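You operate a simulated robot arm through the tools that you are given. There is no shell and no other tool.

You are at the controls of a simulated robot arm. One attempt, no reset.

Task
Lower the ironing board to mark 2, lock it, plug in the iron and set it to wool.

It is judged by the outcome, as a careful person would: the job done as asked, and still so three seconds after it is handed in. It fails if anything else is knocked over, pushed out of place, dropped, spilled or broken.

Robot
A 7-joint arm with a two-finger parallel gripper, fixed in place. Base frame: the origin is on the floor under the middle of its stand, x ahead of it, y to its left, z up; the work surface is at about z = 871. Units: mm, rad, N and s.
It reaches about 1372 mm from its shoulder. Its first joint turns from -2.601 to 2.601 rad. Payload 3.43 kg.
The TCP is the grasp point between the finger pads, 30 mm short of the fingertips. In the tool frame z runs along the fingers and y along their closing line. Largest opening 94 mm; finger width 28, thickness 10; the body of the gripper, 50 by 96 mm, starts 55 mm behind the TCP.
Orientation is told as [roll, pitch, yaw] about the base's x, y, z axes, in that order, counted from this pose: with the fingers straight down and closing along the base's y, the tool's x points along the base's -x, its y along +y and its z along -z.

Tools
- The arm moves only by the tool arm_command. Its argument "motion" is a list that holds one entry, the list of rows, each a list of 7 numbers: the turn, a rotation vector about the base's x, y, z in rad, then the shift along the base's x, y, z in mm, then the closure, from 0 (fully open) to 1 (shut). In form: [[[rx, ry, rz, x, y, z, fingers], ...]]. A call has 1 to 20 rows; each row shifts and turns the commanded pose from where the row before left it. Each row takes 0.2 s and may step no farther than 50 mm and 0.15 rad from the row before; otherwise, or with a gripper value out of range, the whole call is refused. A pose out of reach is approached as far as the arm can. The call stops where the force on the tool passes 60 N (or 10 N more than at its start, if that is more) or the arm is blocked; 0.2 s more then pass. The fingers move at their own pace (about 45 mm/s each) and stop on an object; they squeeze with about 22 N. The grip force told is the motor's: it shows also when the fingers shut on nothing. Time passes only in rows, and 0.2 s behind the last, so rows that do not move let the fingers close. The reply holds the time, the measured pose of the TCP, the force on the tool along the base axes, the opening and the grip force, in the units named above and with some noise, with the torque about the TCP (base axes, N m) and any sound that the robot's microphone picked up.
- Cameras (640 x 400 px; columns grow to the right, rows downward): "scene" is fixed at [401.4, -651.1, 1589.9]; the picture's right is [0.94, -0.34, 0.00], its down [-0.17, -0.47, -0.86] and it looks along [0.29, 0.81, -0.50] (base axes); focal length 319 px, centre (320, 200). "wrist" rides on the gripper at [76, 14, -103] in the tool frame; the picture's right is [-0.18, 0.98, 0.00], its down [-0.75, -0.14, -0.64] and it looks along [-0.63, -0.12, 0.77] (tool axes); focal length 243 px, centre (320, 200). There is no depth. A picture from a camera that has moved, and an enlarged one, comes with that camera's place and axes in the base frame and with its lens.
- snapshot(camera): a new picture of that camera. The clock stands still meanwhile.
- zoom(camera, box): a new picture of the part [left, top, right, bottom] of that camera's present view, enlarged. The clock stands still meanwhile.
- sign_off(): hands the job in; it is judged then, once.

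Nothing tells you positions but the pictures and the camera data. Unless the task says otherwise, let go and move clear before handing in.

The tools are called after ">>>" by a JSON object that holds its "fn" and its "kwargs". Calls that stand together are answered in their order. arm_command: Moves the arm, as the interface text tells. Its arguments: {"type":"object","properties":{"motion":{"type":"array","items":{"type":"array","items":{"type":"array","items":{"type":"number"}}}}},"required":["motion"]} The other tools are called the same way: snapshot (camera) takes a picture; zoom (camera, box) takes an enlarged picture of a part of a camera's view; sign_off () hands the job in.

At the start:

```text
t: 0.0
position: [379.8, 911.7, 1181.4]
orientation: [0.001, 0.0, -0.001]
ft_force: [-0.1, 0.1, 0.8]
torque: [-0.02, -0.04, 0.03]
grip_width: 94.1
grasp_force: 0.0
```

scene: 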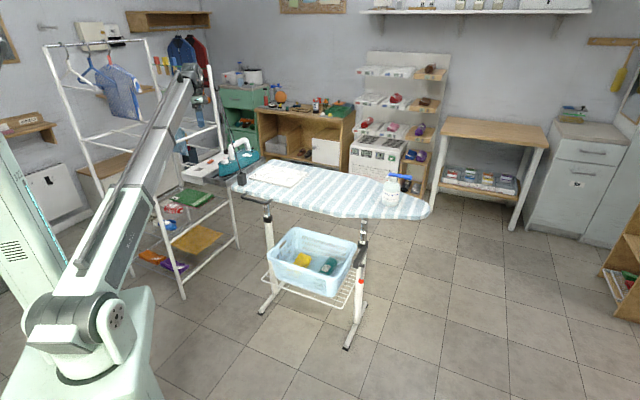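
wrist: 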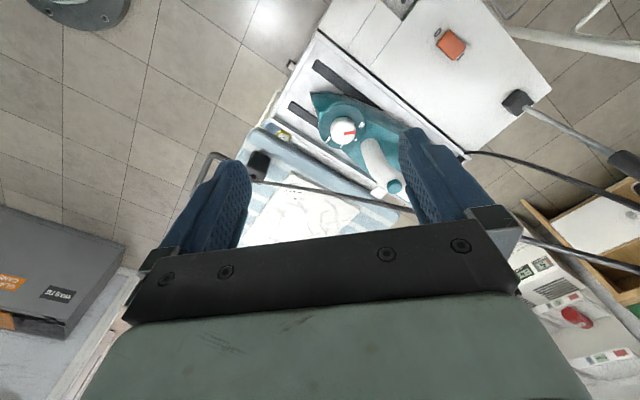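

I see an ironing board with a spray bottle, a cloth, and an iron on a rest at its left end; the arm is above the iron. I'll look more closely at the parts before moving.

>>> {"fn": "zoom", "kwargs": {"camera": "scene", "box": [170, 120, 310, 207]}}

>>> {"fn": "zoom", "kwargs": {"camera": "scene", "box": [230, 190, 390, 350]}}

>>> {"fn": "zoom", "kwargs": {"camera": "scene", "box": [320, 150, 450, 231]}}

>>> {"fn": "zoom", "kwargs": {"camera": "wrist", "box": [230, 0, 550, 200]}}

>>> {"fn": "zoom", "kwargs": {"camera": "scene", "box": [30, 0, 230, 125]}}

```text
4.57 times, centred on (240, 164) of scene
camera zoom: at [401.4, -651.1, 1589.9], right [0.94, -0.34, 0.0], down [-0.17, -0.47, -0.86], along [0.29, 0.81, -0.5], focal length 1460 px, centre (686, 367)
```

zoom: 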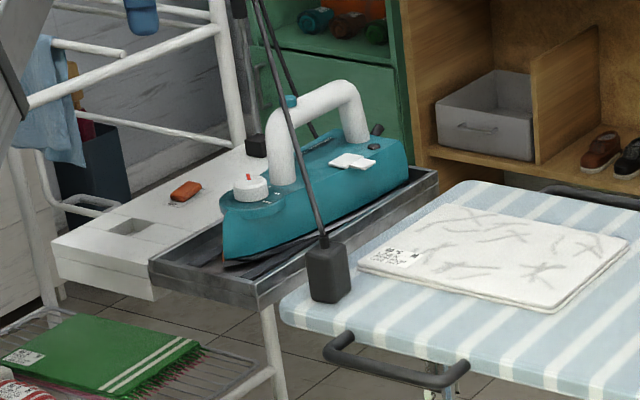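

```text
2.50 times, centred on (310, 270) of scene
camera zoom: at [401.4, -651.1, 1589.9], right [0.94, -0.34, 0.0], down [-0.17, -0.47, -0.86], along [0.29, 0.81, -0.5], focal length 798 px, centre (345, 25)
```

zoom: 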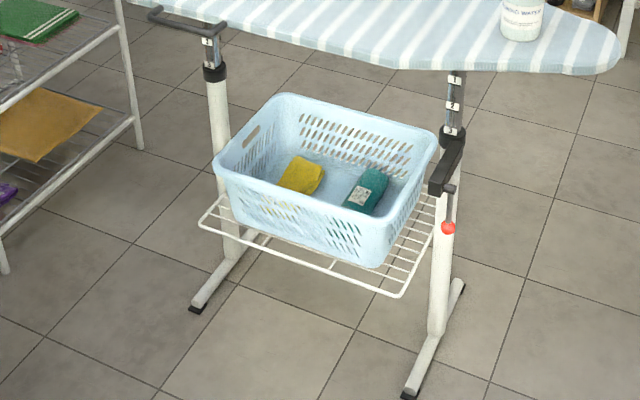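

```text
4.92 times, centred on (385, 190) of scene
camera zoom: at [401.4, -651.1, 1589.9], right [0.94, -0.34, 0.0], down [-0.17, -0.47, -0.86], along [0.29, 0.81, -0.5], focal length 1572 px, centre (0, 247)
```

zoom: 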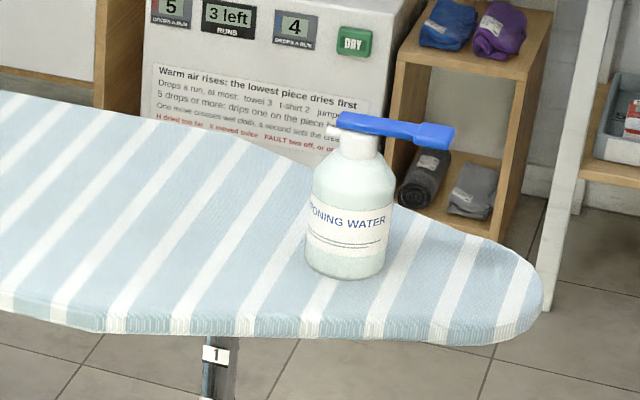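

```text
2.00 times, centred on (390, 100) of wrist
camera zoom: at [303.6, 925.6, 1283.7], right [0.18, 0.98, 0.0], down [0.75, -0.14, 0.64], along [0.63, -0.12, -0.77], focal length 485 px, centre (180, 400)
```

zoom: 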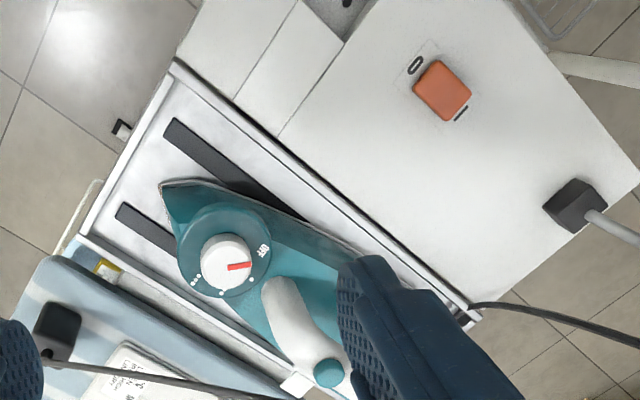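

```text
3.20 times, centred on (130, 62) of scene
camera zoom: at [401.4, -651.1, 1589.9], right [0.94, -0.34, 0.0], down [-0.17, -0.47, -0.86], along [0.29, 0.81, -0.5], focal length 1022 px, centre (928, 640)
```

zoom: 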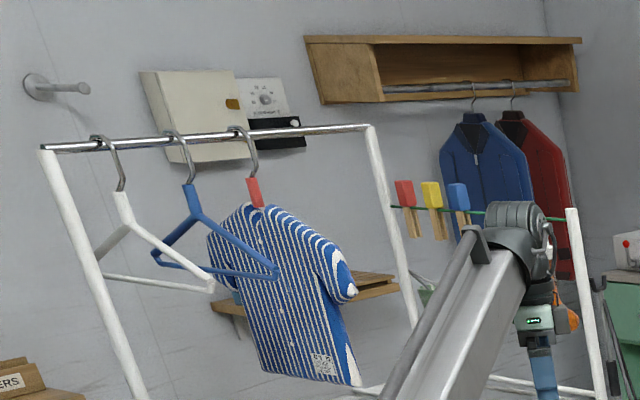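

The board's right leg has a numbered scale, a black clamp and a red-tipped lever; the iron rest has a white panel with an orange switch. I'll zoom further into these.

>>> {"fn": "zoom", "kwargs": {"camera": "scene", "box": [340, 210, 380, 290]}}

>>> {"fn": "zoom", "kwargs": {"camera": "scene", "box": [240, 185, 300, 225]}}

>>> {"fn": "zoom", "kwargs": {"camera": "scene", "box": [170, 60, 240, 200]}}

>>> {"fn": "zoom", "kwargs": {"camera": "scene", "box": [350, 120, 410, 180]}}

>>> {"fn": "zoom", "kwargs": {"camera": "wrist", "box": [470, 50, 640, 260]}}

>>> {"fn": "zoom", "kwargs": {"camera": "wrist", "box": [180, 100, 440, 250]}}

```text
5.00 times, centred on (360, 250) of scene
camera zoom: at [401.4, -651.1, 1589.9], right [0.94, -0.34, 0.0], down [-0.17, -0.47, -0.86], along [0.29, 0.81, -0.5], focal length 1597 px, centre (120, -50)
```

zoom: 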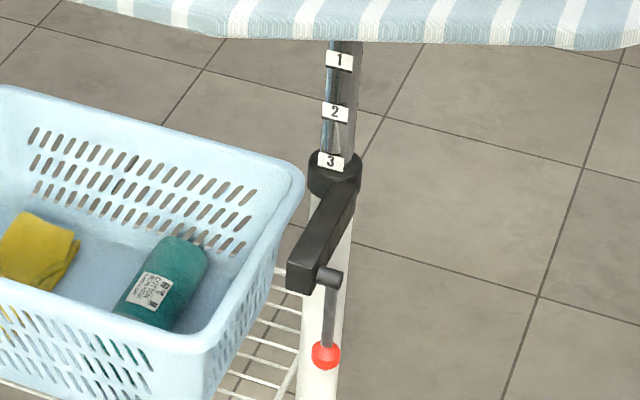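

```text
10.00 times, centred on (270, 205) of scene
camera zoom: at [401.4, -651.1, 1589.9], right [0.94, -0.34, 0.0], down [-0.17, -0.47, -0.86], along [0.29, 0.81, -0.5], focal length 3194 px, centre (820, 150)
```

zoom: 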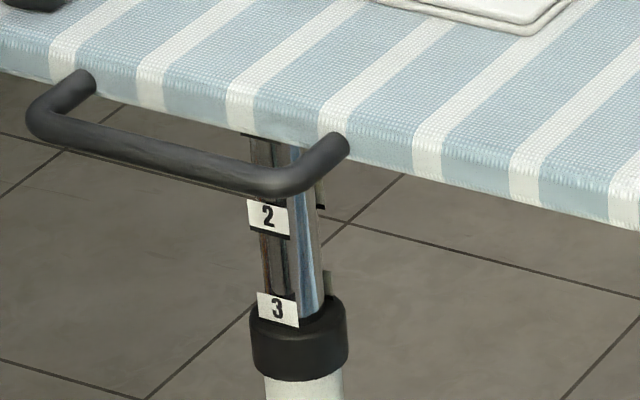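

```text
2.86 times, centred on (205, 130) of scene
camera zoom: at [401.4, -651.1, 1589.9], right [0.94, -0.34, 0.0], down [-0.17, -0.47, -0.86], along [0.29, 0.81, -0.5], focal length 912 px, centre (649, 400)
```

zoom: 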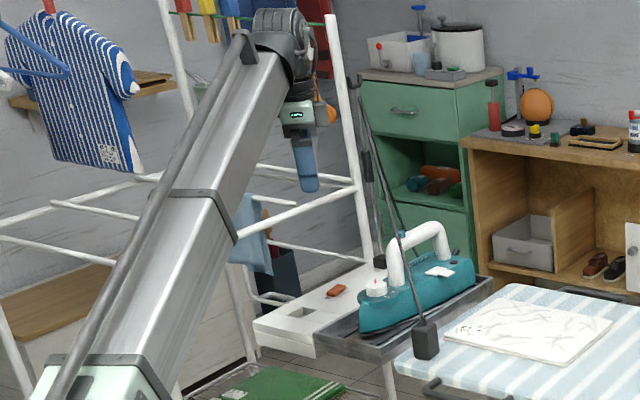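

```text
6.67 times, centred on (380, 150) of scene
camera zoom: at [401.4, -651.1, 1589.9], right [0.94, -0.34, 0.0], down [-0.17, -0.47, -0.86], along [0.29, 0.81, -0.5], focal length 2129 px, centre (-80, 533)
```

zoom: 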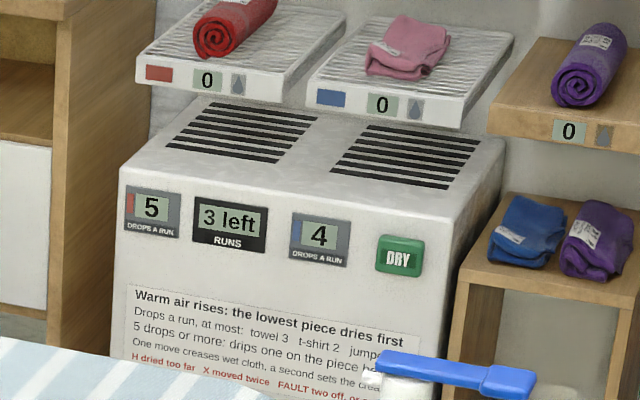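

```text
1.90 times, centred on (555, 155) of wrist
camera zoom: at [303.6, 925.6, 1283.7], right [0.18, 0.98, 0.0], down [0.75, -0.14, 0.64], along [0.63, -0.12, -0.77], focal length 462 px, centre (-128, 286)
```

zoom: 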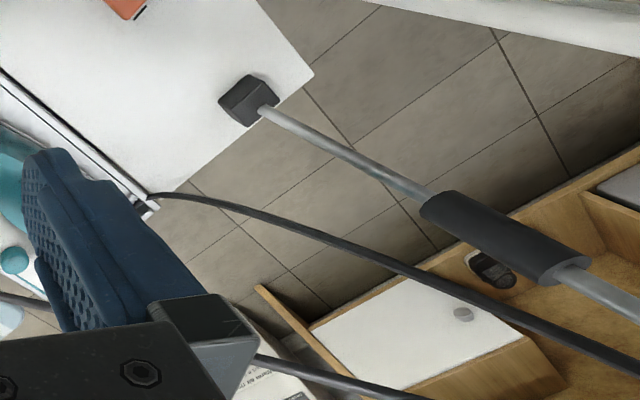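

```text
2.46 times, centred on (310, 175) of wrist
camera zoom: at [303.6, 925.6, 1283.7], right [0.18, 0.98, 0.0], down [0.75, -0.14, 0.64], along [0.63, -0.12, -0.77], focal length 597 px, centre (345, 262)
```

zoom: 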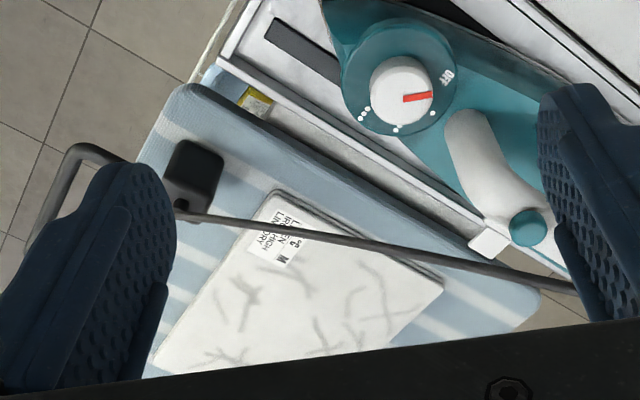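

I place the plug (black block) standing on the board's corner at about (510, 774, 908), the iron's dial at about (451, 931, 956), and the rest's white panel with switch at about (384, 1100, 875). I'll back the wrist camera off to see the socket and the dial's marks.

>>> {"fn": "arm_command", "kwargs": {"motion": [[[0, 0, 0, -40, 0, 10, 0], [0, 0, 0, -40, 10, 10, 0], [0, 0, 0, -40, 10, 0, 0]]]}}

>>> {"fn": "snapshot", "kwargs": {"camera": "wrist"}}

```text
t: 0.8
position: [260.5, 930.7, 1201.4]
orientation: [0.001, 0.0, -0.001]
ft_force: [0.0, -0.3, 1.0]
torque: [0.01, 0.02, -0.01]
grip_width: 93.8
grasp_force: 0.0
```

```text
taken
camera wrist: at [183.6, 944.7, 1305.1], right [0.19, 0.98, 0.0], down [0.75, -0.14, 0.64], along [0.63, -0.12, -0.77], focal length 243 px, centre (320, 200)
```

wrist: 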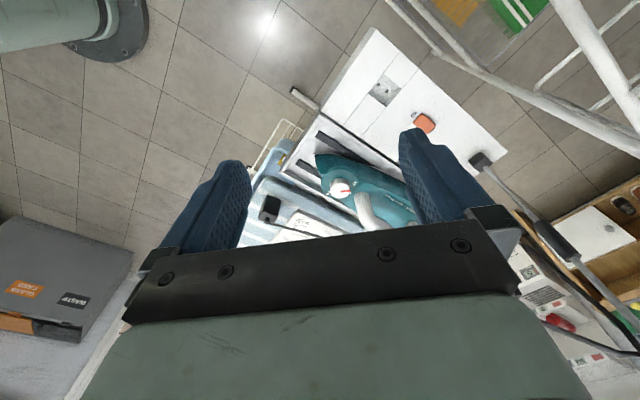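

>>> {"fn": "zoom", "kwargs": {"camera": "wrist", "box": [280, 20, 440, 120]}}

>>> {"fn": "zoom", "kwargs": {"camera": "wrist", "box": [300, 130, 400, 230]}}

>>> {"fn": "zoom", "kwargs": {"camera": "wrist", "box": [230, 130, 360, 250]}}

>>> {"fn": "zoom", "kwargs": {"camera": "wrist", "box": [440, 120, 640, 370]}}

```text
4.00 times, centred on (360, 70) of wrist
camera zoom: at [183.6, 944.7, 1305.1], right [0.19, 0.98, 0.0], down [0.75, -0.14, 0.64], along [0.63, -0.12, -0.77], focal length 970 px, centre (160, 720)
```

zoom: 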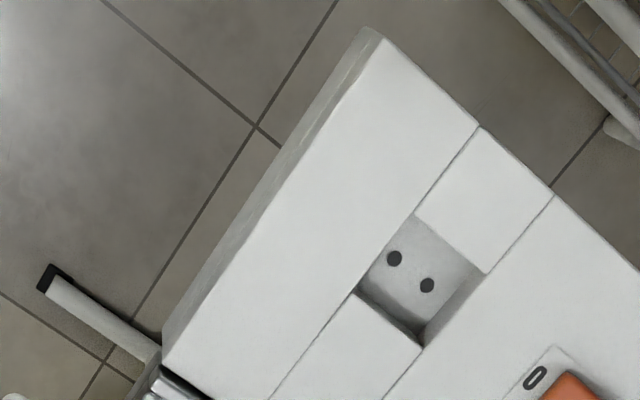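

```text
4.00 times, centred on (350, 180) of wrist
camera zoom: at [183.6, 944.7, 1305.1], right [0.19, 0.98, 0.0], down [0.75, -0.14, 0.64], along [0.63, -0.12, -0.77], focal length 970 px, centre (200, 280)
```

zoom: 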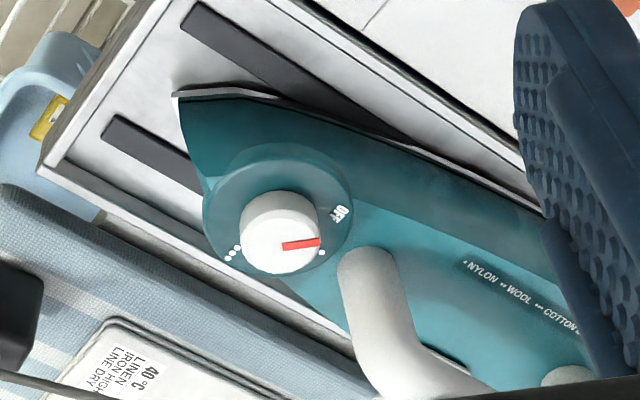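

```text
3.33 times, centred on (295, 190) of wrist
camera zoom: at [183.6, 944.7, 1305.1], right [0.19, 0.98, 0.0], down [0.75, -0.14, 0.64], along [0.63, -0.12, -0.77], focal length 809 px, centre (403, 233)
```

zoom: 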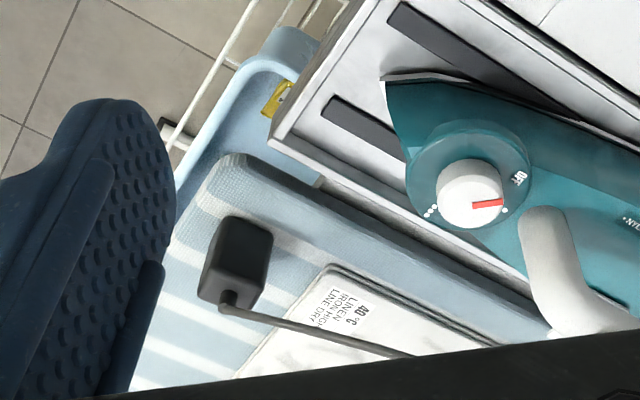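

```text
1.60 times, centred on (540, 245) of wrist
camera zoom: at [183.6, 944.7, 1305.1], right [0.19, 0.98, 0.0], down [0.75, -0.14, 0.64], along [0.63, -0.12, -0.77], focal length 388 px, centre (-32, 128)
```

zoom: 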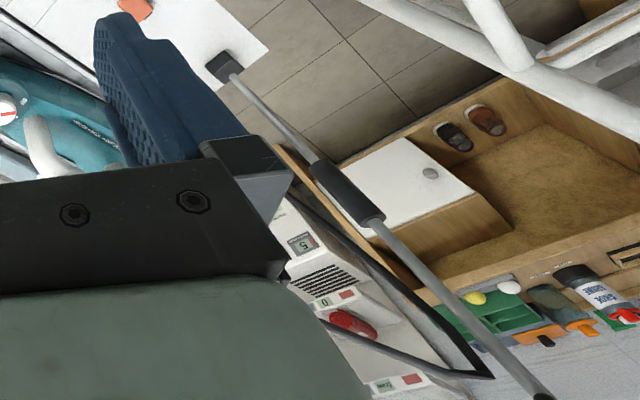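

The socket is a recess with two round holes at about (322, 1029), and the iron's legend reads "• nylon, •• wool, ••• cotton". Next I go look at the board's clamp lever from the robot's side.

>>> {"fn": "arm_command", "kwargs": {"motion": [[[0, 0, 0.044, 31.5, -37, -5, 0], [0, 0, 0.044, 31.5, -37, -5, 0], [0, 0, 0.044, 31.5, -37, -5, 0], [0, 0, 0.044, 31.5, -37, -5, 0], [0, 0, 0.044, 31.5, -37, -5, 0], [0, 0, 0.044, 31.5, -37, -5, 0], [0, 0, 0.044, 31.5, -37, -5, 0], [0, 0, 0.044, 31.5, -37, -5, 0], [0, 0, 0.044, 31.5, -37, -5, 0], [0, 0, 0.044, 31.5, -37, -5, 0], [0, 0, 0.044, 31.5, -37, -5, 0], [0, 0, 0.044, 31.5, -37, -5, 0], [0, 0, 0.044, 31.5, -37, -5, 0], [0, 0, 0.044, 31.5, -37, -5, 0], [0, 0, 0.044, 31.5, -37, -5, 0], [0, 0, 0.044, 31.5, -37, -5, 0], [0, 0, 0.044, 31.5, -37, -5, 0], [0, 0, 0.044, 31.5, -37, -5, 0]]]}}

>>> {"fn": "snapshot", "kwargs": {"camera": "wrist"}}

>>> {"fn": "snapshot", "kwargs": {"camera": "scene"}}

```text
t: 4.6
position: [825.7, 265.0, 1110.1]
orientation: [0.001, -0.002, 0.792]
ft_force: [0.7, -0.5, -0.1]
torque: [-0.01, -0.01, -0.03]
grip_width: 94.2
grasp_force: 0.0
```

```text
taken
camera wrist: at [762.4, 220.1, 1214.2], right [-0.57, 0.82, 0.0], down [0.63, 0.44, 0.64], along [0.53, 0.37, -0.77], focal length 243 px, centre (320, 200)
```

wrist: 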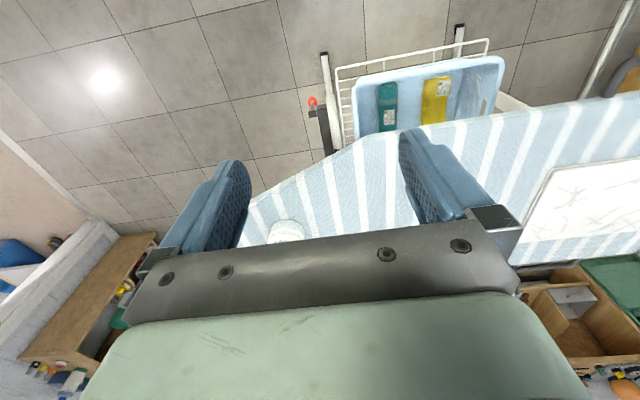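

```text
taken
```

scene: 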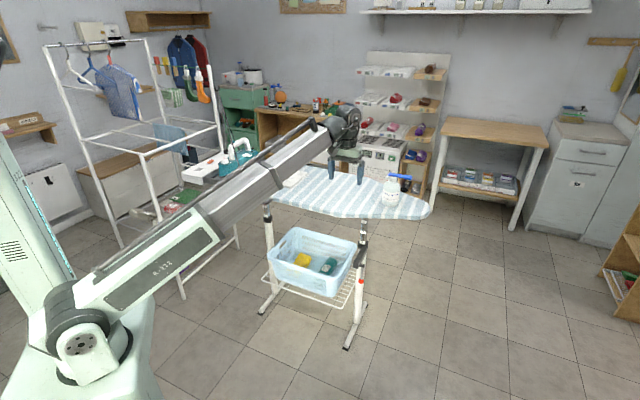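

The red lever knob triangulates to about (963, 336, 502), in front of the right leg. I'll zoom and move lower for a better view.

>>> {"fn": "zoom", "kwargs": {"camera": "wrist", "box": [270, 60, 370, 170]}}

>>> {"fn": "arm_command", "kwargs": {"motion": [[[0, 0, 0, -25, -25, -25, 0], [0, 0, 0, -25, -25, -25, 0], [0, 0, 0, 0, 0, -50, 0], [0, 0, 0, 0, 0, -50, 0], [0, 0, 0, 0, 0, -50, 0], [0, 0, 0, 0, 0, -50, 0], [0, 0, 0, 0, 0, -50, 0]]]}}

>>> {"fn": "snapshot", "kwargs": {"camera": "wrist"}}

```text
3.64 times, centred on (320, 115) of wrist
camera zoom: at [762.4, 220.1, 1214.2], right [-0.57, 0.82, 0.0], down [0.63, 0.44, 0.64], along [0.53, 0.37, -0.77], focal length 882 px, centre (320, 509)
```

zoom: 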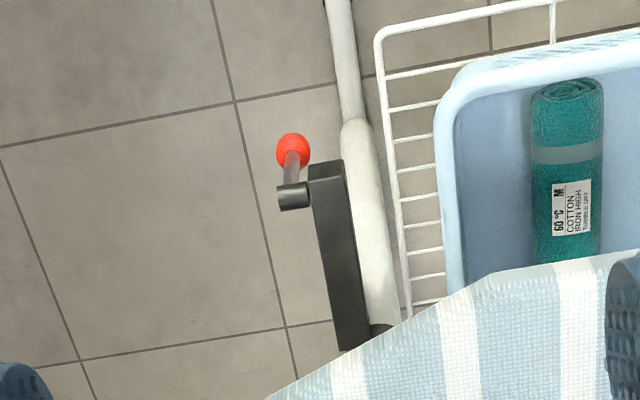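

```text
t: 6.2
position: [775.2, 217.3, 811.1]
orientation: [0.001, 0.0, 0.793]
ft_force: [0.3, 0.5, -0.8]
torque: [0.02, -0.03, -0.01]
grip_width: 94.1
grasp_force: 0.0
```

```text
taken
camera wrist: at [710.9, 172.9, 913.2], right [-0.57, 0.82, 0.0], down [0.63, 0.44, 0.64], along [0.53, 0.37, -0.77], focal length 243 px, centre (320, 200)
```

wrist: 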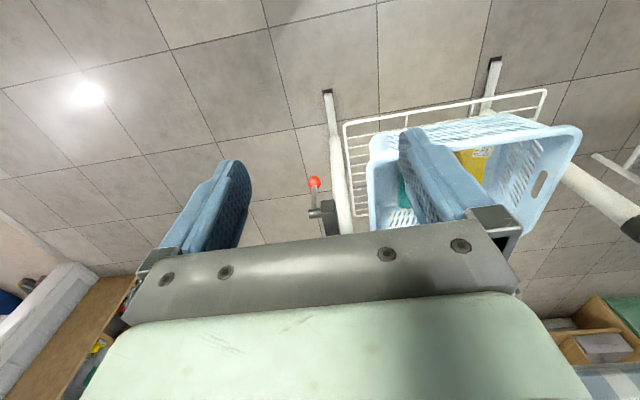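

>>> {"fn": "zoom", "kwargs": {"camera": "wrist", "box": [280, 150, 380, 245]}}

>>> {"fn": "zoom", "kwargs": {"camera": "scene", "box": [345, 225, 375, 290]}}

>>> {"fn": "zoom", "kwargs": {"camera": "scene", "box": [245, 195, 285, 225]}}

```text
4.21 times, centred on (330, 198) of wrist
camera zoom: at [710.9, 172.9, 913.2], right [-0.57, 0.82, 0.0], down [0.63, 0.44, 0.64], along [0.53, 0.37, -0.77], focal length 1022 px, centre (278, 210)
```

zoom: 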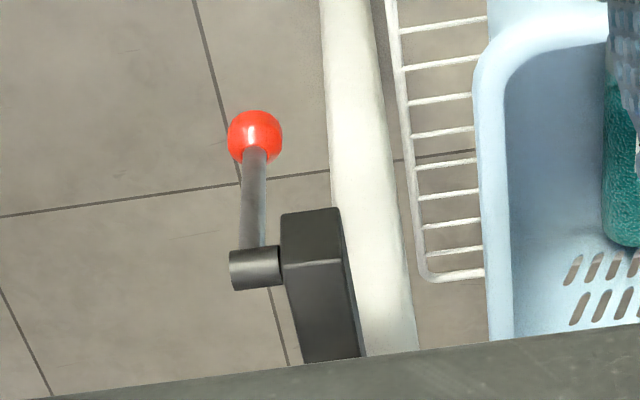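

```text
6.15 times, centred on (360, 258) of scene
camera zoom: at [401.4, -651.1, 1589.9], right [0.94, -0.34, 0.0], down [-0.17, -0.47, -0.86], along [0.29, 0.81, -0.5], focal length 1965 px, centre (74, -154)
```

zoom: 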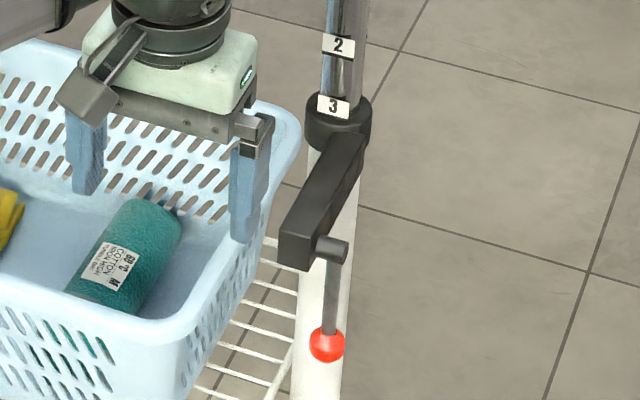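

```text
13.33 times, centred on (265, 210) of scene
camera zoom: at [401.4, -651.1, 1589.9], right [0.94, -0.34, 0.0], down [-0.17, -0.47, -0.86], along [0.29, 0.81, -0.5], focal length 4258 px, centre (1053, 67)
```

zoom: 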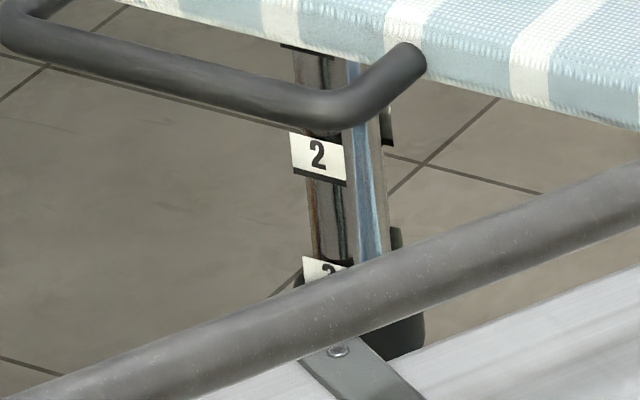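

The lever hangs straight down from a hub at about (957, 333, 597), with its ball at about (961, 334, 499), just under the board's edge. I'll tilt the tool inward and go to a point just outside it to see the clamp at its own height.

>>> {"fn": "arm_command", "kwargs": {"motion": [[[0.1, -0.0985, 0, 18, 6, -38, 0], [0.1, -0.0985, 0, 18, 6, -38, 0], [0.1, -0.0985, 0, 18, 6, -38, 0], [0.1, -0.0985, 0, 18, 6, -38, 0], [0.1, -0.0985, 0, 18, 6, -38, 0], [0.1, -0.0985, 0, 18, 6, -38, 0]]]}}

>>> {"fn": "snapshot", "kwargs": {"camera": "wrist"}}

>>> {"fn": "snapshot", "kwargs": {"camera": "scene"}}

```text
t: 7.6
position: [884.7, 253.1, 583.0]
orientation: [0.001, -0.841, 0.792]
ft_force: [0.0, -0.1, -0.1]
torque: [0.0, 0.0, 0.05]
grip_width: 94.0
grasp_force: 0.1
```

```text
taken
camera wrist: at [785.3, 172.2, 595.2], right [-0.61, 0.78, 0.14], down [0.12, -0.08, 0.99], along [0.78, 0.62, -0.04], focal length 243 px, centre (320, 200)
```

wrist: 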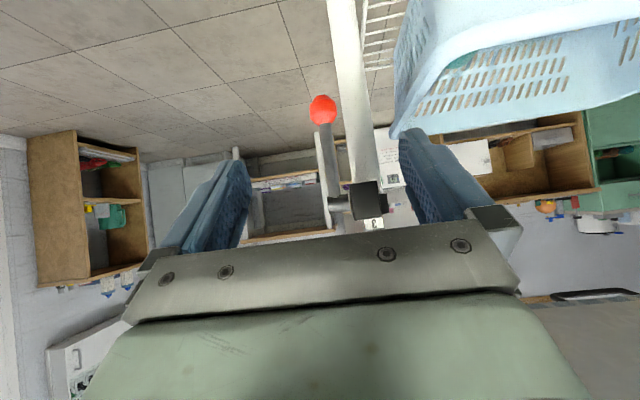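

```text
taken
```

scene: 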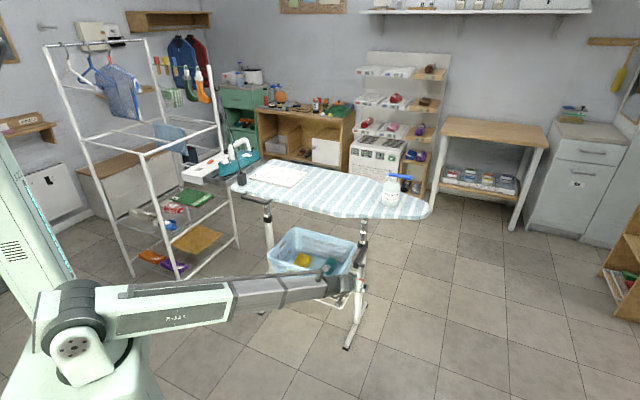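

>>> {"fn": "zoom", "kwargs": {"camera": "wrist", "box": [270, 80, 430, 240]}}

>>> {"fn": "zoom", "kwargs": {"camera": "scene", "box": [320, 210, 400, 300]}}

```text
2.50 times, centred on (350, 160) of wrist
camera zoom: at [785.3, 172.2, 595.2], right [-0.61, 0.78, 0.14], down [0.12, -0.08, 0.99], along [0.78, 0.62, -0.04], focal length 606 px, centre (245, 300)
```

zoom: 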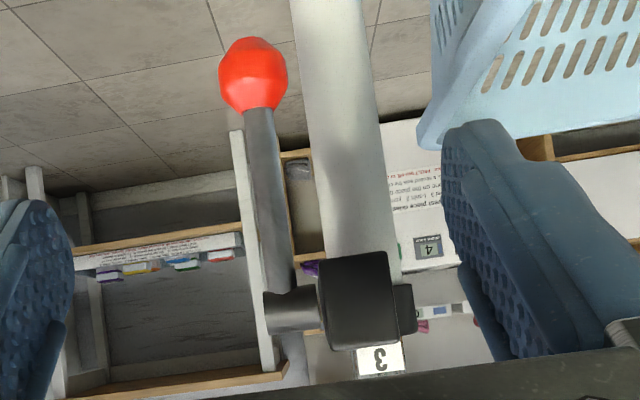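

```text
4.44 times, centred on (360, 255) of scene
camera zoom: at [401.4, -651.1, 1589.9], right [0.94, -0.34, 0.0], down [-0.17, -0.47, -0.86], along [0.29, 0.81, -0.5], focal length 1419 px, centre (142, -44)
```

zoom: 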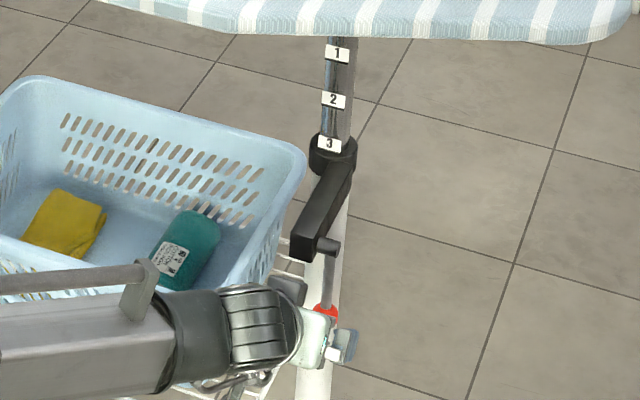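

The lever and its ball agree with my estimate: ball at (962, 333, 497). I'll level the tool more so the camera clears the clamp arm, then approach the ball along the finger direction.

>>> {"fn": "arm_command", "kwargs": {"motion": [[[0.09, -0.0885, 0, 3.8, 4.2, -16.5, 0], [0.09, -0.0885, 0, 3.8, 4.2, -16.5, 0], [0.09, -0.0885, 0, 3.8, 4.2, -16.5, 0], [0.09, -0.0885, 0, 3.8, 4.2, -16.5, 0]]]}}

>>> {"fn": "snapshot", "kwargs": {"camera": "wrist"}}

>>> {"fn": "zoom", "kwargs": {"camera": "scene", "box": [300, 210, 400, 310]}}

```text
t: 8.6
position: [900.0, 268.8, 516.2]
orientation: [0.007, -1.348, 0.787]
ft_force: [-0.6, 0.7, 0.0]
torque: [0.01, 0.03, -0.03]
grip_width: 94.2
grasp_force: 0.0
```

```text
taken
camera wrist: at [808.1, 195.3, 465.9], right [-0.67, 0.72, 0.18], down [-0.22, -0.43, 0.88], along [0.71, 0.55, 0.45], focal length 243 px, centre (320, 200)
```

wrist: 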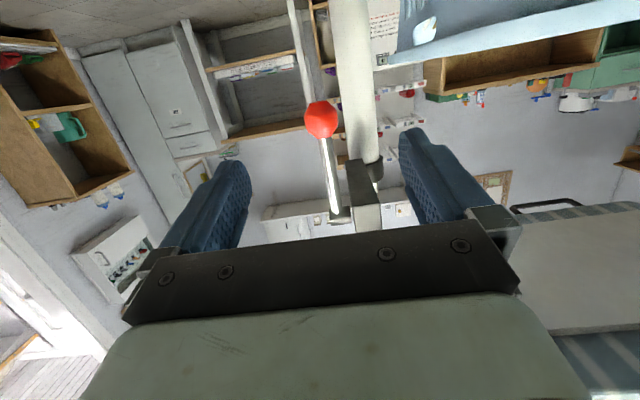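

```text
4.00 times, centred on (350, 260) of scene
camera zoom: at [401.4, -651.1, 1589.9], right [0.94, -0.34, 0.0], down [-0.17, -0.47, -0.86], along [0.29, 0.81, -0.5], focal length 1278 px, centre (200, -40)
```

zoom: 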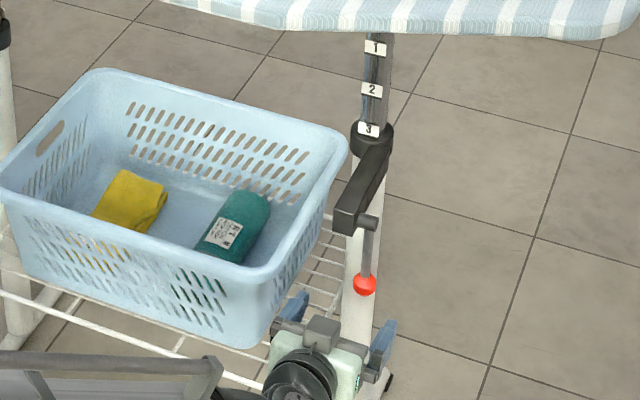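

The camera is now under the gripper looking up, and the ball is still at (962, 333, 497), centred between the fingers. I'll advance about 90 mm and close on the ball.

>>> {"fn": "arm_command", "kwargs": {"motion": [[[0, 0, 0, 20.5, 21.3, -6.4, 0], [0, 0, 0, 20.5, 21.3, -6.4, 0], [0, 0, 0, 20.5, 21.3, -6.4, 0], [0, 0, 0, 0, 0, 0, 0]]]}}

>>> {"fn": "snapshot", "kwargs": {"camera": "wrist"}}

>>> {"fn": "zoom", "kwargs": {"camera": "scene", "box": [320, 230, 400, 310]}}

```text
t: 9.6
position: [961.6, 332.0, 495.8]
orientation: [0.01, -1.348, 0.783]
ft_force: [0.1, 0.5, 0.6]
torque: [0.0, 0.02, -0.01]
grip_width: 94.0
grasp_force: 0.0
```

```text
taken
camera wrist: at [869.6, 258.8, 445.1], right [-0.67, 0.72, 0.18], down [-0.22, -0.43, 0.88], along [0.71, 0.55, 0.44], focal length 243 px, centre (320, 200)
```

wrist: 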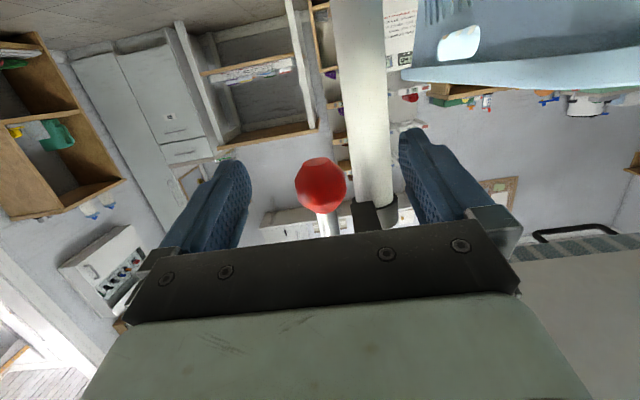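

```text
5.00 times, centred on (360, 270) of scene
camera zoom: at [401.4, -651.1, 1589.9], right [0.94, -0.34, 0.0], down [-0.17, -0.47, -0.86], along [0.29, 0.81, -0.5], focal length 1597 px, centre (120, -150)
```

zoom: 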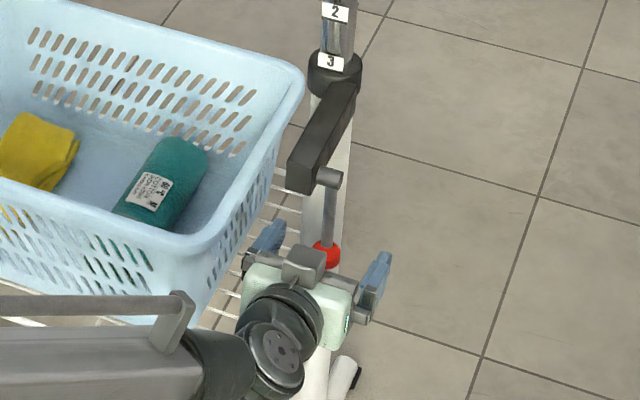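

The fingers straddle the ball; I'll close on it.

>>> {"fn": "arm_command", "kwargs": {"motion": [[[0, 0, 0, 0, 0, 0, 1], [0, 0, 0, 0, 0, 0, 1], [0, 0, 0, 0, 0, 0, 1], [0, 0, 0, 0, 0, 0, 1], [0, 0, 0, 0, 0, 0, 1], [0, 0, 0, 0, 0, 0, 1]]]}}

>>> {"fn": "snapshot", "kwargs": {"camera": "wrist"}}

```text
t: 11.0
position: [962.5, 333.6, 496.1]
orientation: [0.009, -1.347, 0.782]
ft_force: [-0.4, -0.4, -0.4]
torque: [-0.01, 0.0, -0.02]
grip_width: 27.1
grasp_force: 45.2
```

```text
taken
camera wrist: at [869.5, 258.7, 445.2], right [-0.67, 0.72, 0.18], down [-0.22, -0.43, 0.88], along [0.71, 0.55, 0.44], focal length 243 px, centre (320, 200)
```

wrist: 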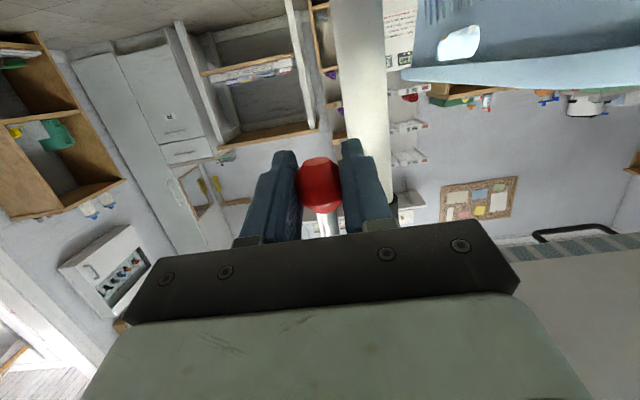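

I hold the ball. I'll try a small outward swing along the arc and watch the force.

>>> {"fn": "arm_command", "kwargs": {"motion": [[[0, 0, 0, -5.2, -5.2, 0.3, 1], [0, 0, 0, -5.2, -5.2, 0.8, 1]]]}}

>>> {"fn": "zoom", "kwargs": {"camera": "scene", "box": [320, 210, 400, 310]}}

```text
t: 11.6
position: [952.7, 323.0, 497.3]
orientation: [0.009, -1.345, 0.785]
ft_force: [13.0, 6.8, -4.4]
torque: [-0.83, 0.83, -0.03]
grip_width: 27.0
grasp_force: 44.8
```

```text
4.00 times, centred on (360, 260) of scene
camera zoom: at [401.4, -651.1, 1589.9], right [0.94, -0.34, 0.0], down [-0.17, -0.47, -0.86], along [0.29, 0.81, -0.5], focal length 1278 px, centre (160, -40)
```

zoom: 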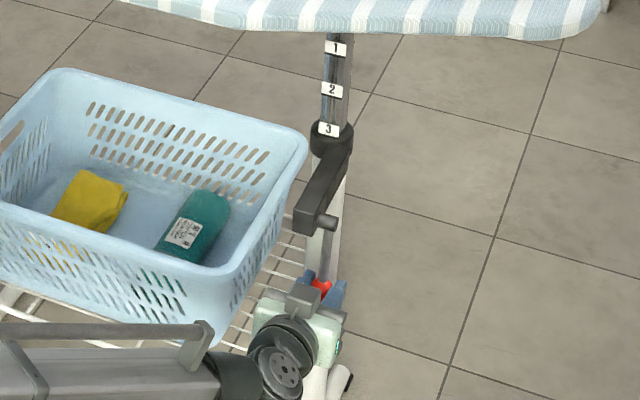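

The lever swings outward with modest resistance and the board hasn't moved. I'll continue in small steps, turning the gripper partly with it, and check the board each time.

>>> {"fn": "arm_command", "kwargs": {"motion": [[[-0.06, 0.06, 0, -6.7, -6.8, 1.9, 1], [-0.06, 0.06, 0, -6.6, -6.7, 2.9, 1]]]}}

>>> {"fn": "zoom", "kwargs": {"camera": "scene", "box": [320, 200, 400, 300]}}

```text
t: 12.2
position: [937.8, 308.7, 502.9]
orientation: [0.008, -1.177, 0.784]
ft_force: [15.0, 1.5, 0.9]
torque: [-0.79, 0.49, -0.01]
grip_width: 26.8
grasp_force: 45.1
```

```text
4.00 times, centred on (360, 250) of scene
camera zoom: at [401.4, -651.1, 1589.9], right [0.94, -0.34, 0.0], down [-0.17, -0.47, -0.86], along [0.29, 0.81, -0.5], focal length 1278 px, centre (160, 0)
```

zoom: 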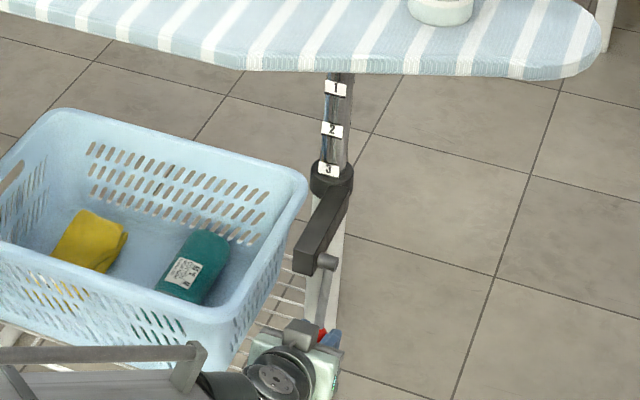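

>>> {"fn": "arm_command", "kwargs": {"motion": [[[-0.06, 0.06, 0, -5.3, -7.4, 3.9, 1], [-0.06, 0.06, 0, -5.6, -6.4, 4.6, 1]]]}}

>>> {"fn": "zoom", "kwargs": {"camera": "scene", "box": [320, 200, 400, 300]}}

```text
t: 12.8
position: [926.4, 295.4, 511.7]
orientation: [0.011, -1.006, 0.782]
ft_force: [10.9, 11.7, 7.0]
torque: [-0.63, 0.52, 0.06]
grip_width: 26.8
grasp_force: 45.1
```

```text
4.00 times, centred on (360, 250) of scene
camera zoom: at [401.4, -651.1, 1589.9], right [0.94, -0.34, 0.0], down [-0.17, -0.47, -0.86], along [0.29, 0.81, -0.5], focal length 1278 px, centre (160, 0)
```

zoom: 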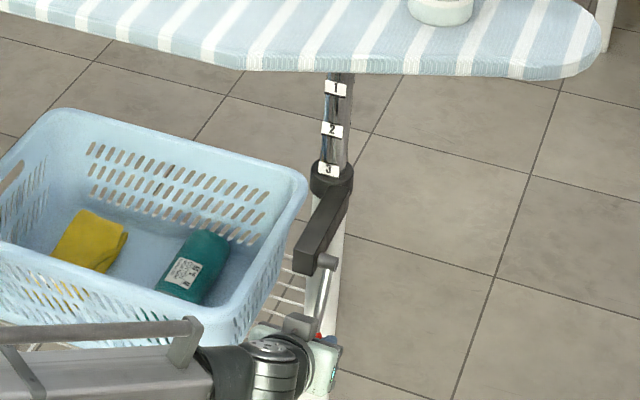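

>>> {"fn": "arm_command", "kwargs": {"motion": [[[-0.06, 0.06, 0, -5.0, -5.6, 6.4, 1], [-0.06, 0.06, 0, -4.7, -5.2, 7.1, 1]]]}}

>>> {"fn": "zoom", "kwargs": {"camera": "scene", "box": [320, 200, 400, 300]}}

```text
t: 13.4
position: [915.1, 286.2, 525.3]
orientation: [0.013, -0.837, 0.785]
ft_force: [-2.4, 23.4, -0.8]
torque: [-0.61, 0.81, 0.1]
grip_width: 27.0
grasp_force: 45.0
```

```text
4.00 times, centred on (360, 250) of scene
camera zoom: at [401.4, -651.1, 1589.9], right [0.94, -0.34, 0.0], down [-0.17, -0.47, -0.86], along [0.29, 0.81, -0.5], focal length 1278 px, centre (160, 0)
```

zoom: 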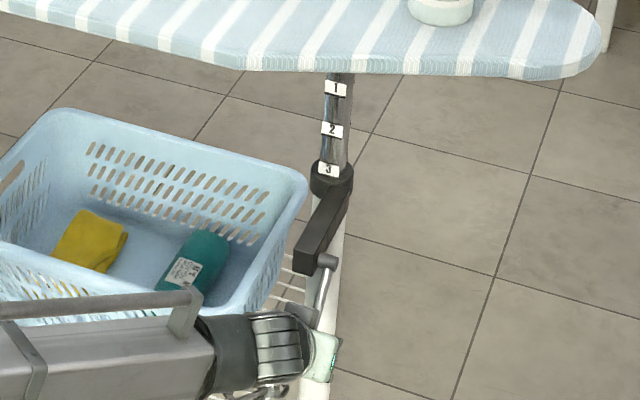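

>>> {"fn": "arm_command", "kwargs": {"motion": [[[-0.05, 0.05, 0, -6.0, -3.7, 7.0, 1], [-0.05, 0.05, 0, -4.2, -4.3, 7.6, 1]]]}}

>>> {"fn": "zoom", "kwargs": {"camera": "scene", "box": [320, 200, 400, 300]}}

```text
t: 14.0
position: [905.2, 277.4, 539.2]
orientation: [0.011, -0.697, 0.784]
ft_force: [-5.5, 23.3, -3.3]
torque: [-0.6, 0.78, 0.19]
grip_width: 27.0
grasp_force: 45.1
```

```text
4.00 times, centred on (360, 250) of scene
camera zoom: at [401.4, -651.1, 1589.9], right [0.94, -0.34, 0.0], down [-0.17, -0.47, -0.86], along [0.29, 0.81, -0.5], focal length 1278 px, centre (160, 0)
```

zoom: 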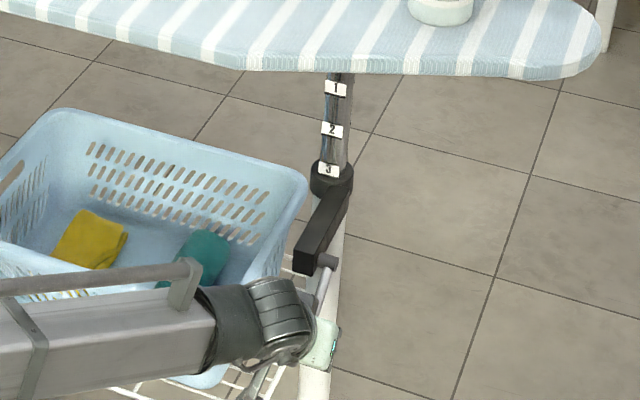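

>>> {"fn": "arm_command", "kwargs": {"motion": [[[-0.05, 0.05, 0, -4.9, -2.0, 8.2, 1], [-0.05, 0.05, 0, -2.8, -2.9, 8.7, 1]]]}}

>>> {"fn": "zoom", "kwargs": {"camera": "scene", "box": [320, 200, 400, 300]}}

```text
t: 14.6
position: [900.1, 269.2, 557.3]
orientation: [0.008, -0.552, 0.783]
ft_force: [-4.4, 9.8, -10.1]
torque: [-0.81, 0.85, 0.14]
grip_width: 26.9
grasp_force: 45.3
```

```text
4.00 times, centred on (360, 250) of scene
camera zoom: at [401.4, -651.1, 1589.9], right [0.94, -0.34, 0.0], down [-0.17, -0.47, -0.86], along [0.29, 0.81, -0.5], focal length 1278 px, centre (160, 0)
```

zoom: 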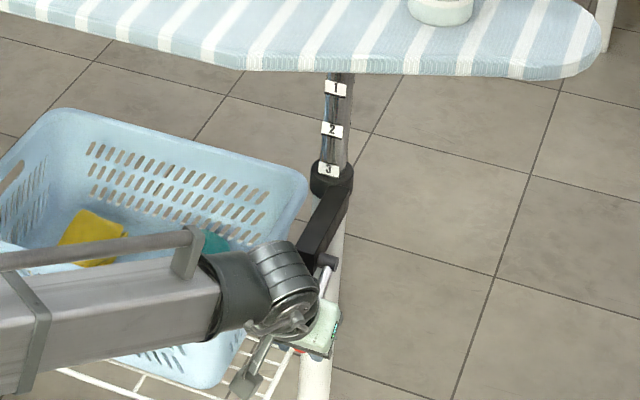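

>>> {"fn": "arm_command", "kwargs": {"motion": [[[-0.02, 0.02, 0, -2.6, -1.8, 9.1, 1], [-0.02, 0.02, 0, -1.7, -1.5, 9.3, 1]]]}}

>>> {"fn": "zoom", "kwargs": {"camera": "scene", "box": [320, 190, 400, 290]}}

>>> {"fn": "snapshot", "kwargs": {"camera": "wrist"}}

```text
t: 15.2
position: [894.9, 265.8, 574.5]
orientation: [0.005, -0.496, 0.785]
ft_force: [-2.6, -10.9, -13.4]
torque: [-0.96, 0.86, 0.0]
grip_width: 27.1
grasp_force: 44.8
```

```text
4.00 times, centred on (360, 240) of scene
camera zoom: at [401.4, -651.1, 1589.9], right [0.94, -0.34, 0.0], down [-0.17, -0.47, -0.86], along [0.29, 0.81, -0.5], focal length 1278 px, centre (160, 40)
```

zoom: 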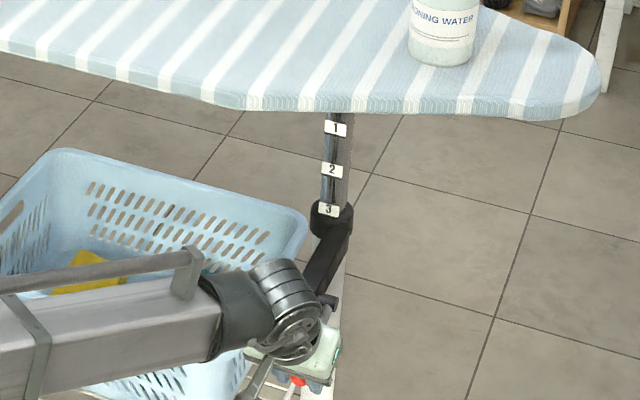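

```text
taken
camera wrist: at [803.7, 193.2, 629.2], right [-0.58, 0.81, 0.09], down [0.35, 0.15, 0.92], along [0.73, 0.57, -0.37], focal length 243 px, centre (320, 200)
```

wrist: 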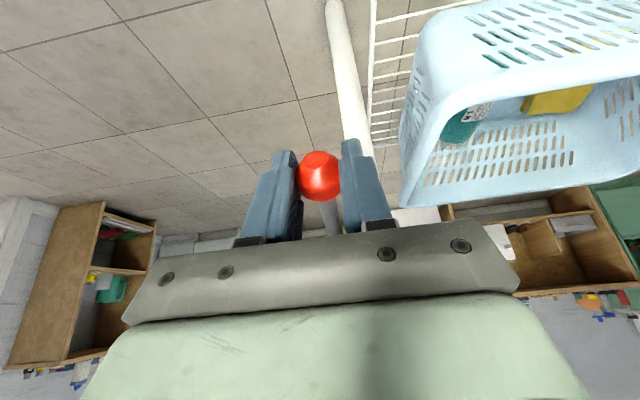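

>>> {"fn": "arm_command", "kwargs": {"motion": [[[0, 0, 0, -1.9, -2.2, 9.2, 1], [0, 0, 0, -0.7, -0.9, 9.5, 1]]]}}

>>> {"fn": "zoom", "kwargs": {"camera": "scene", "box": [320, 190, 400, 290]}}

```text
t: 15.8
position: [894.2, 264.9, 590.8]
orientation: [0.007, -0.496, 0.784]
ft_force: [13.5, -8.4, -37.1]
torque: [-0.17, 0.01, 0.0]
grip_width: 27.1
grasp_force: 45.1
```

```text
4.00 times, centred on (360, 240) of scene
camera zoom: at [401.4, -651.1, 1589.9], right [0.94, -0.34, 0.0], down [-0.17, -0.47, -0.86], along [0.29, 0.81, -0.5], focal length 1278 px, centre (160, 40)
```

zoom: 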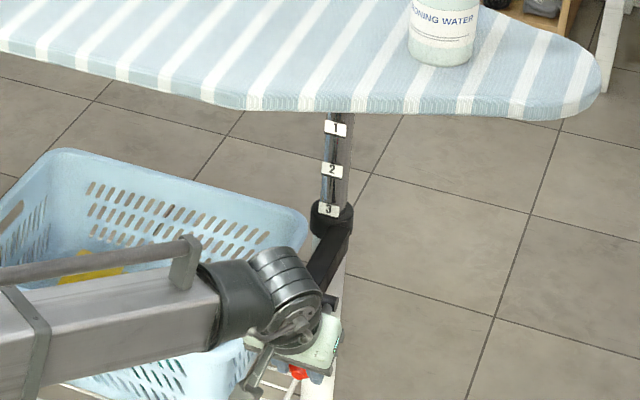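

The lever has reached a stop at horizontal (about 90°) and the board hasn't moved, so it seems unlocked and held by friction. I'll relax the load, let go and back straight out, then check that the lever stays.

>>> {"fn": "arm_command", "kwargs": {"motion": [[[0, 0, 0, 0, 0, -3, 1], [0, 0, 0, 0, 0, 0, 0.4], [0, 0, 0, 0, 0, 0, 0.3], [0, 0, 0, 0, 0, 0, 0.3], [0, 0, 0, 0, 0, 0, 0.3]]]}}

>>> {"fn": "snapshot", "kwargs": {"camera": "wrist"}}

```text
t: 17.0
position: [893.3, 264.3, 590.6]
orientation: [0.008, -0.499, 0.784]
ft_force: [-0.6, 0.3, -0.4]
torque: [0.01, 0.0, 0.01]
grip_width: 65.9
grasp_force: 0.0
```

```text
taken
camera wrist: at [800.6, 191.7, 645.1], right [-0.58, 0.81, 0.1], down [0.35, 0.15, 0.92], along [0.73, 0.57, -0.37], focal length 243 px, centre (320, 200)
```

wrist: 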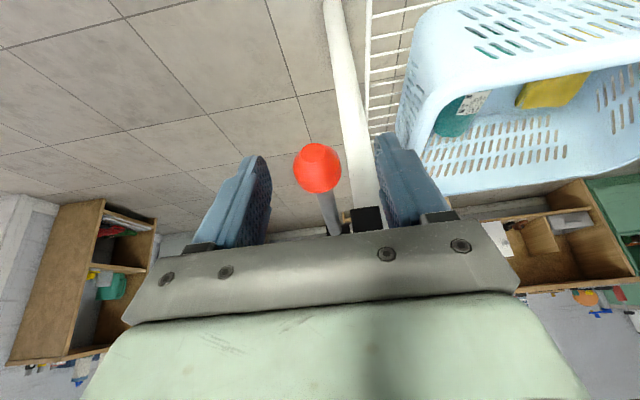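

The ball stays up. I'll back out and take a look at the lever and marks.

>>> {"fn": "arm_command", "kwargs": {"motion": [[[0, 0, 0, -23, -24, 0, 0.3], [0, 0, 0, -23, -24, 0, 0.3], [0, 0, 0, -23, -24, 0, 0], [0, 0, 0, -23, -24, 20, 0], [0, 0, 0, -10, -10, 45, 0]]]}}

>>> {"fn": "snapshot", "kwargs": {"camera": "wrist"}}

>>> {"fn": "zoom", "kwargs": {"camera": "scene", "box": [320, 190, 400, 290]}}

```text
t: 18.2
position: [789.1, 158.9, 657.1]
orientation: [0.008, -0.499, 0.786]
ft_force: [0.1, 1.0, 0.1]
torque: [0.0, 0.0, -0.02]
grip_width: 94.3
grasp_force: 0.1
```

```text
taken
camera wrist: at [697.7, 85.9, 710.8], right [-0.58, 0.81, 0.1], down [0.35, 0.15, 0.92], along [0.73, 0.57, -0.37], focal length 243 px, centre (320, 200)
```

wrist: 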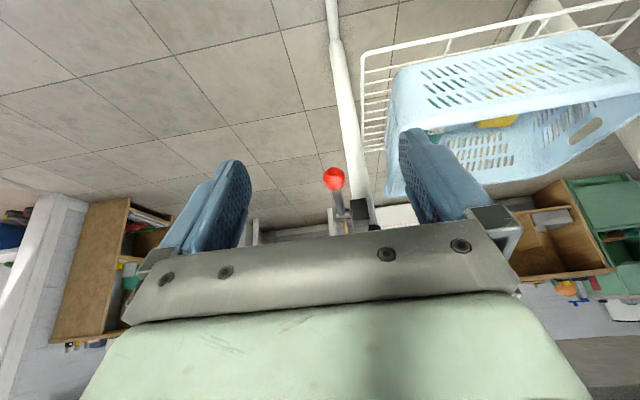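

```text
4.00 times, centred on (360, 240) of scene
camera zoom: at [401.4, -651.1, 1589.9], right [0.94, -0.34, 0.0], down [-0.17, -0.47, -0.86], along [0.29, 0.81, -0.5], focal length 1278 px, centre (160, 40)
```

zoom: 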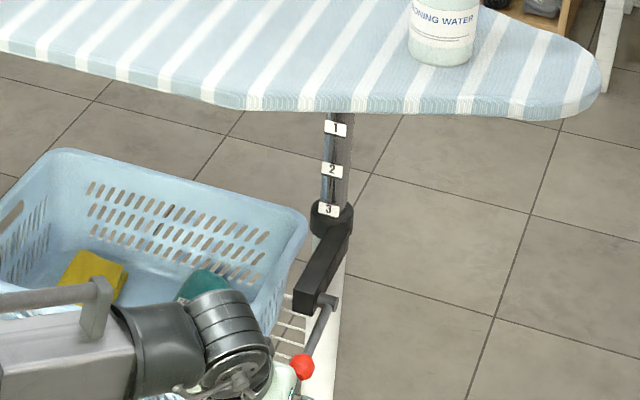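

The lever rests nearly horizontal at (894, 263, 580), and the board is still at mark 3. Before lowering, I'll deal with the plug, since it stands on the board with a seemingly tight cord; I'm moving the camera over to it.

>>> {"fn": "arm_command", "kwargs": {"motion": [[[-0.0236, 0.0236, 0, -21.3, 32.1, 26.2, 0], [-0.0236, 0.0236, 0, -21.3, 32.1, 26.2, 0], [-0.0236, 0.0236, 0, -21.3, 32.1, 26.2, 0], [-0.0236, 0.0236, 0, -21.3, 32.1, 26.2, 0], [-0.0236, 0.0236, 0, -21.3, 32.1, 26.2, 0], [-0.0236, 0.0236, 0, -21.3, 32.1, 26.2, 0], [-0.0236, 0.0236, 0, -21.3, 32.1, 26.2, 0], [-0.0236, 0.0236, 0, -21.3, 32.1, 26.2, 0], [-0.0236, 0.0236, 0, -21.3, 32.1, 26.2, 0], [-0.0236, 0.0236, 0, -21.3, 32.1, 26.2, 0], [-0.0236, 0.0236, 0, -21.3, 32.1, 26.2, 0], [-0.0236, 0.0236, 0, -21.3, 32.1, 26.2, 0], [-0.0236, 0.0236, 0, -21.3, 32.1, 26.2, 0], [-0.0236, 0.0236, 0, -21.3, 32.1, 26.2, 0], [-0.0236, 0.0236, 0, -21.3, 32.1, 26.2, 0]]]}}

>>> {"fn": "snapshot", "kwargs": {"camera": "wrist"}}

>>> {"fn": "snapshot", "kwargs": {"camera": "scene"}}

```text
t: 21.4
position: [470.0, 639.4, 1049.3]
orientation: [0.01, 0.001, 0.785]
ft_force: [0.6, 0.5, -0.6]
torque: [-0.02, 0.0, -0.02]
grip_width: 93.8
grasp_force: 0.1
```

```text
taken
camera wrist: at [406.7, 594.0, 1152.9], right [-0.56, 0.83, 0.01], down [0.64, 0.43, 0.64], along [0.52, 0.37, -0.77], focal length 243 px, centre (320, 200)
```

wrist: 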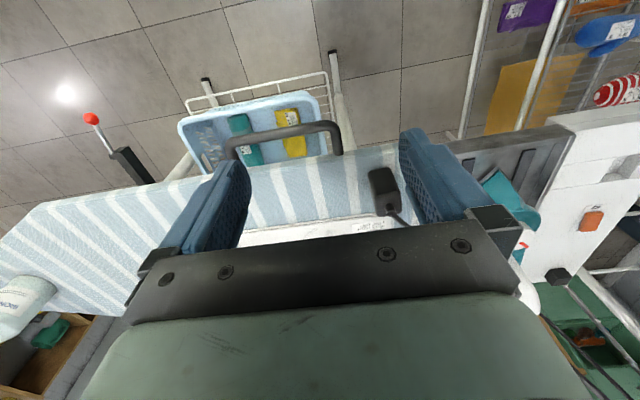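

```text
taken
```

scene: 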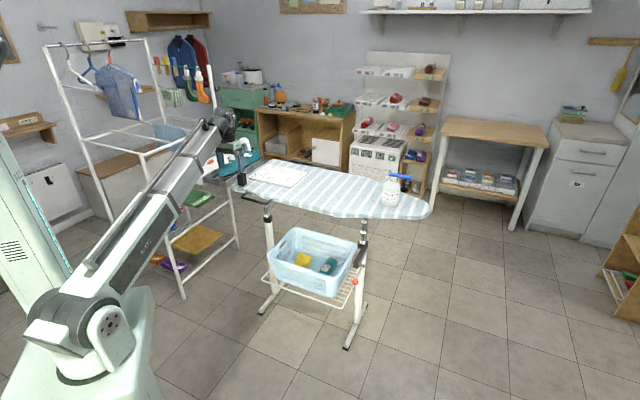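

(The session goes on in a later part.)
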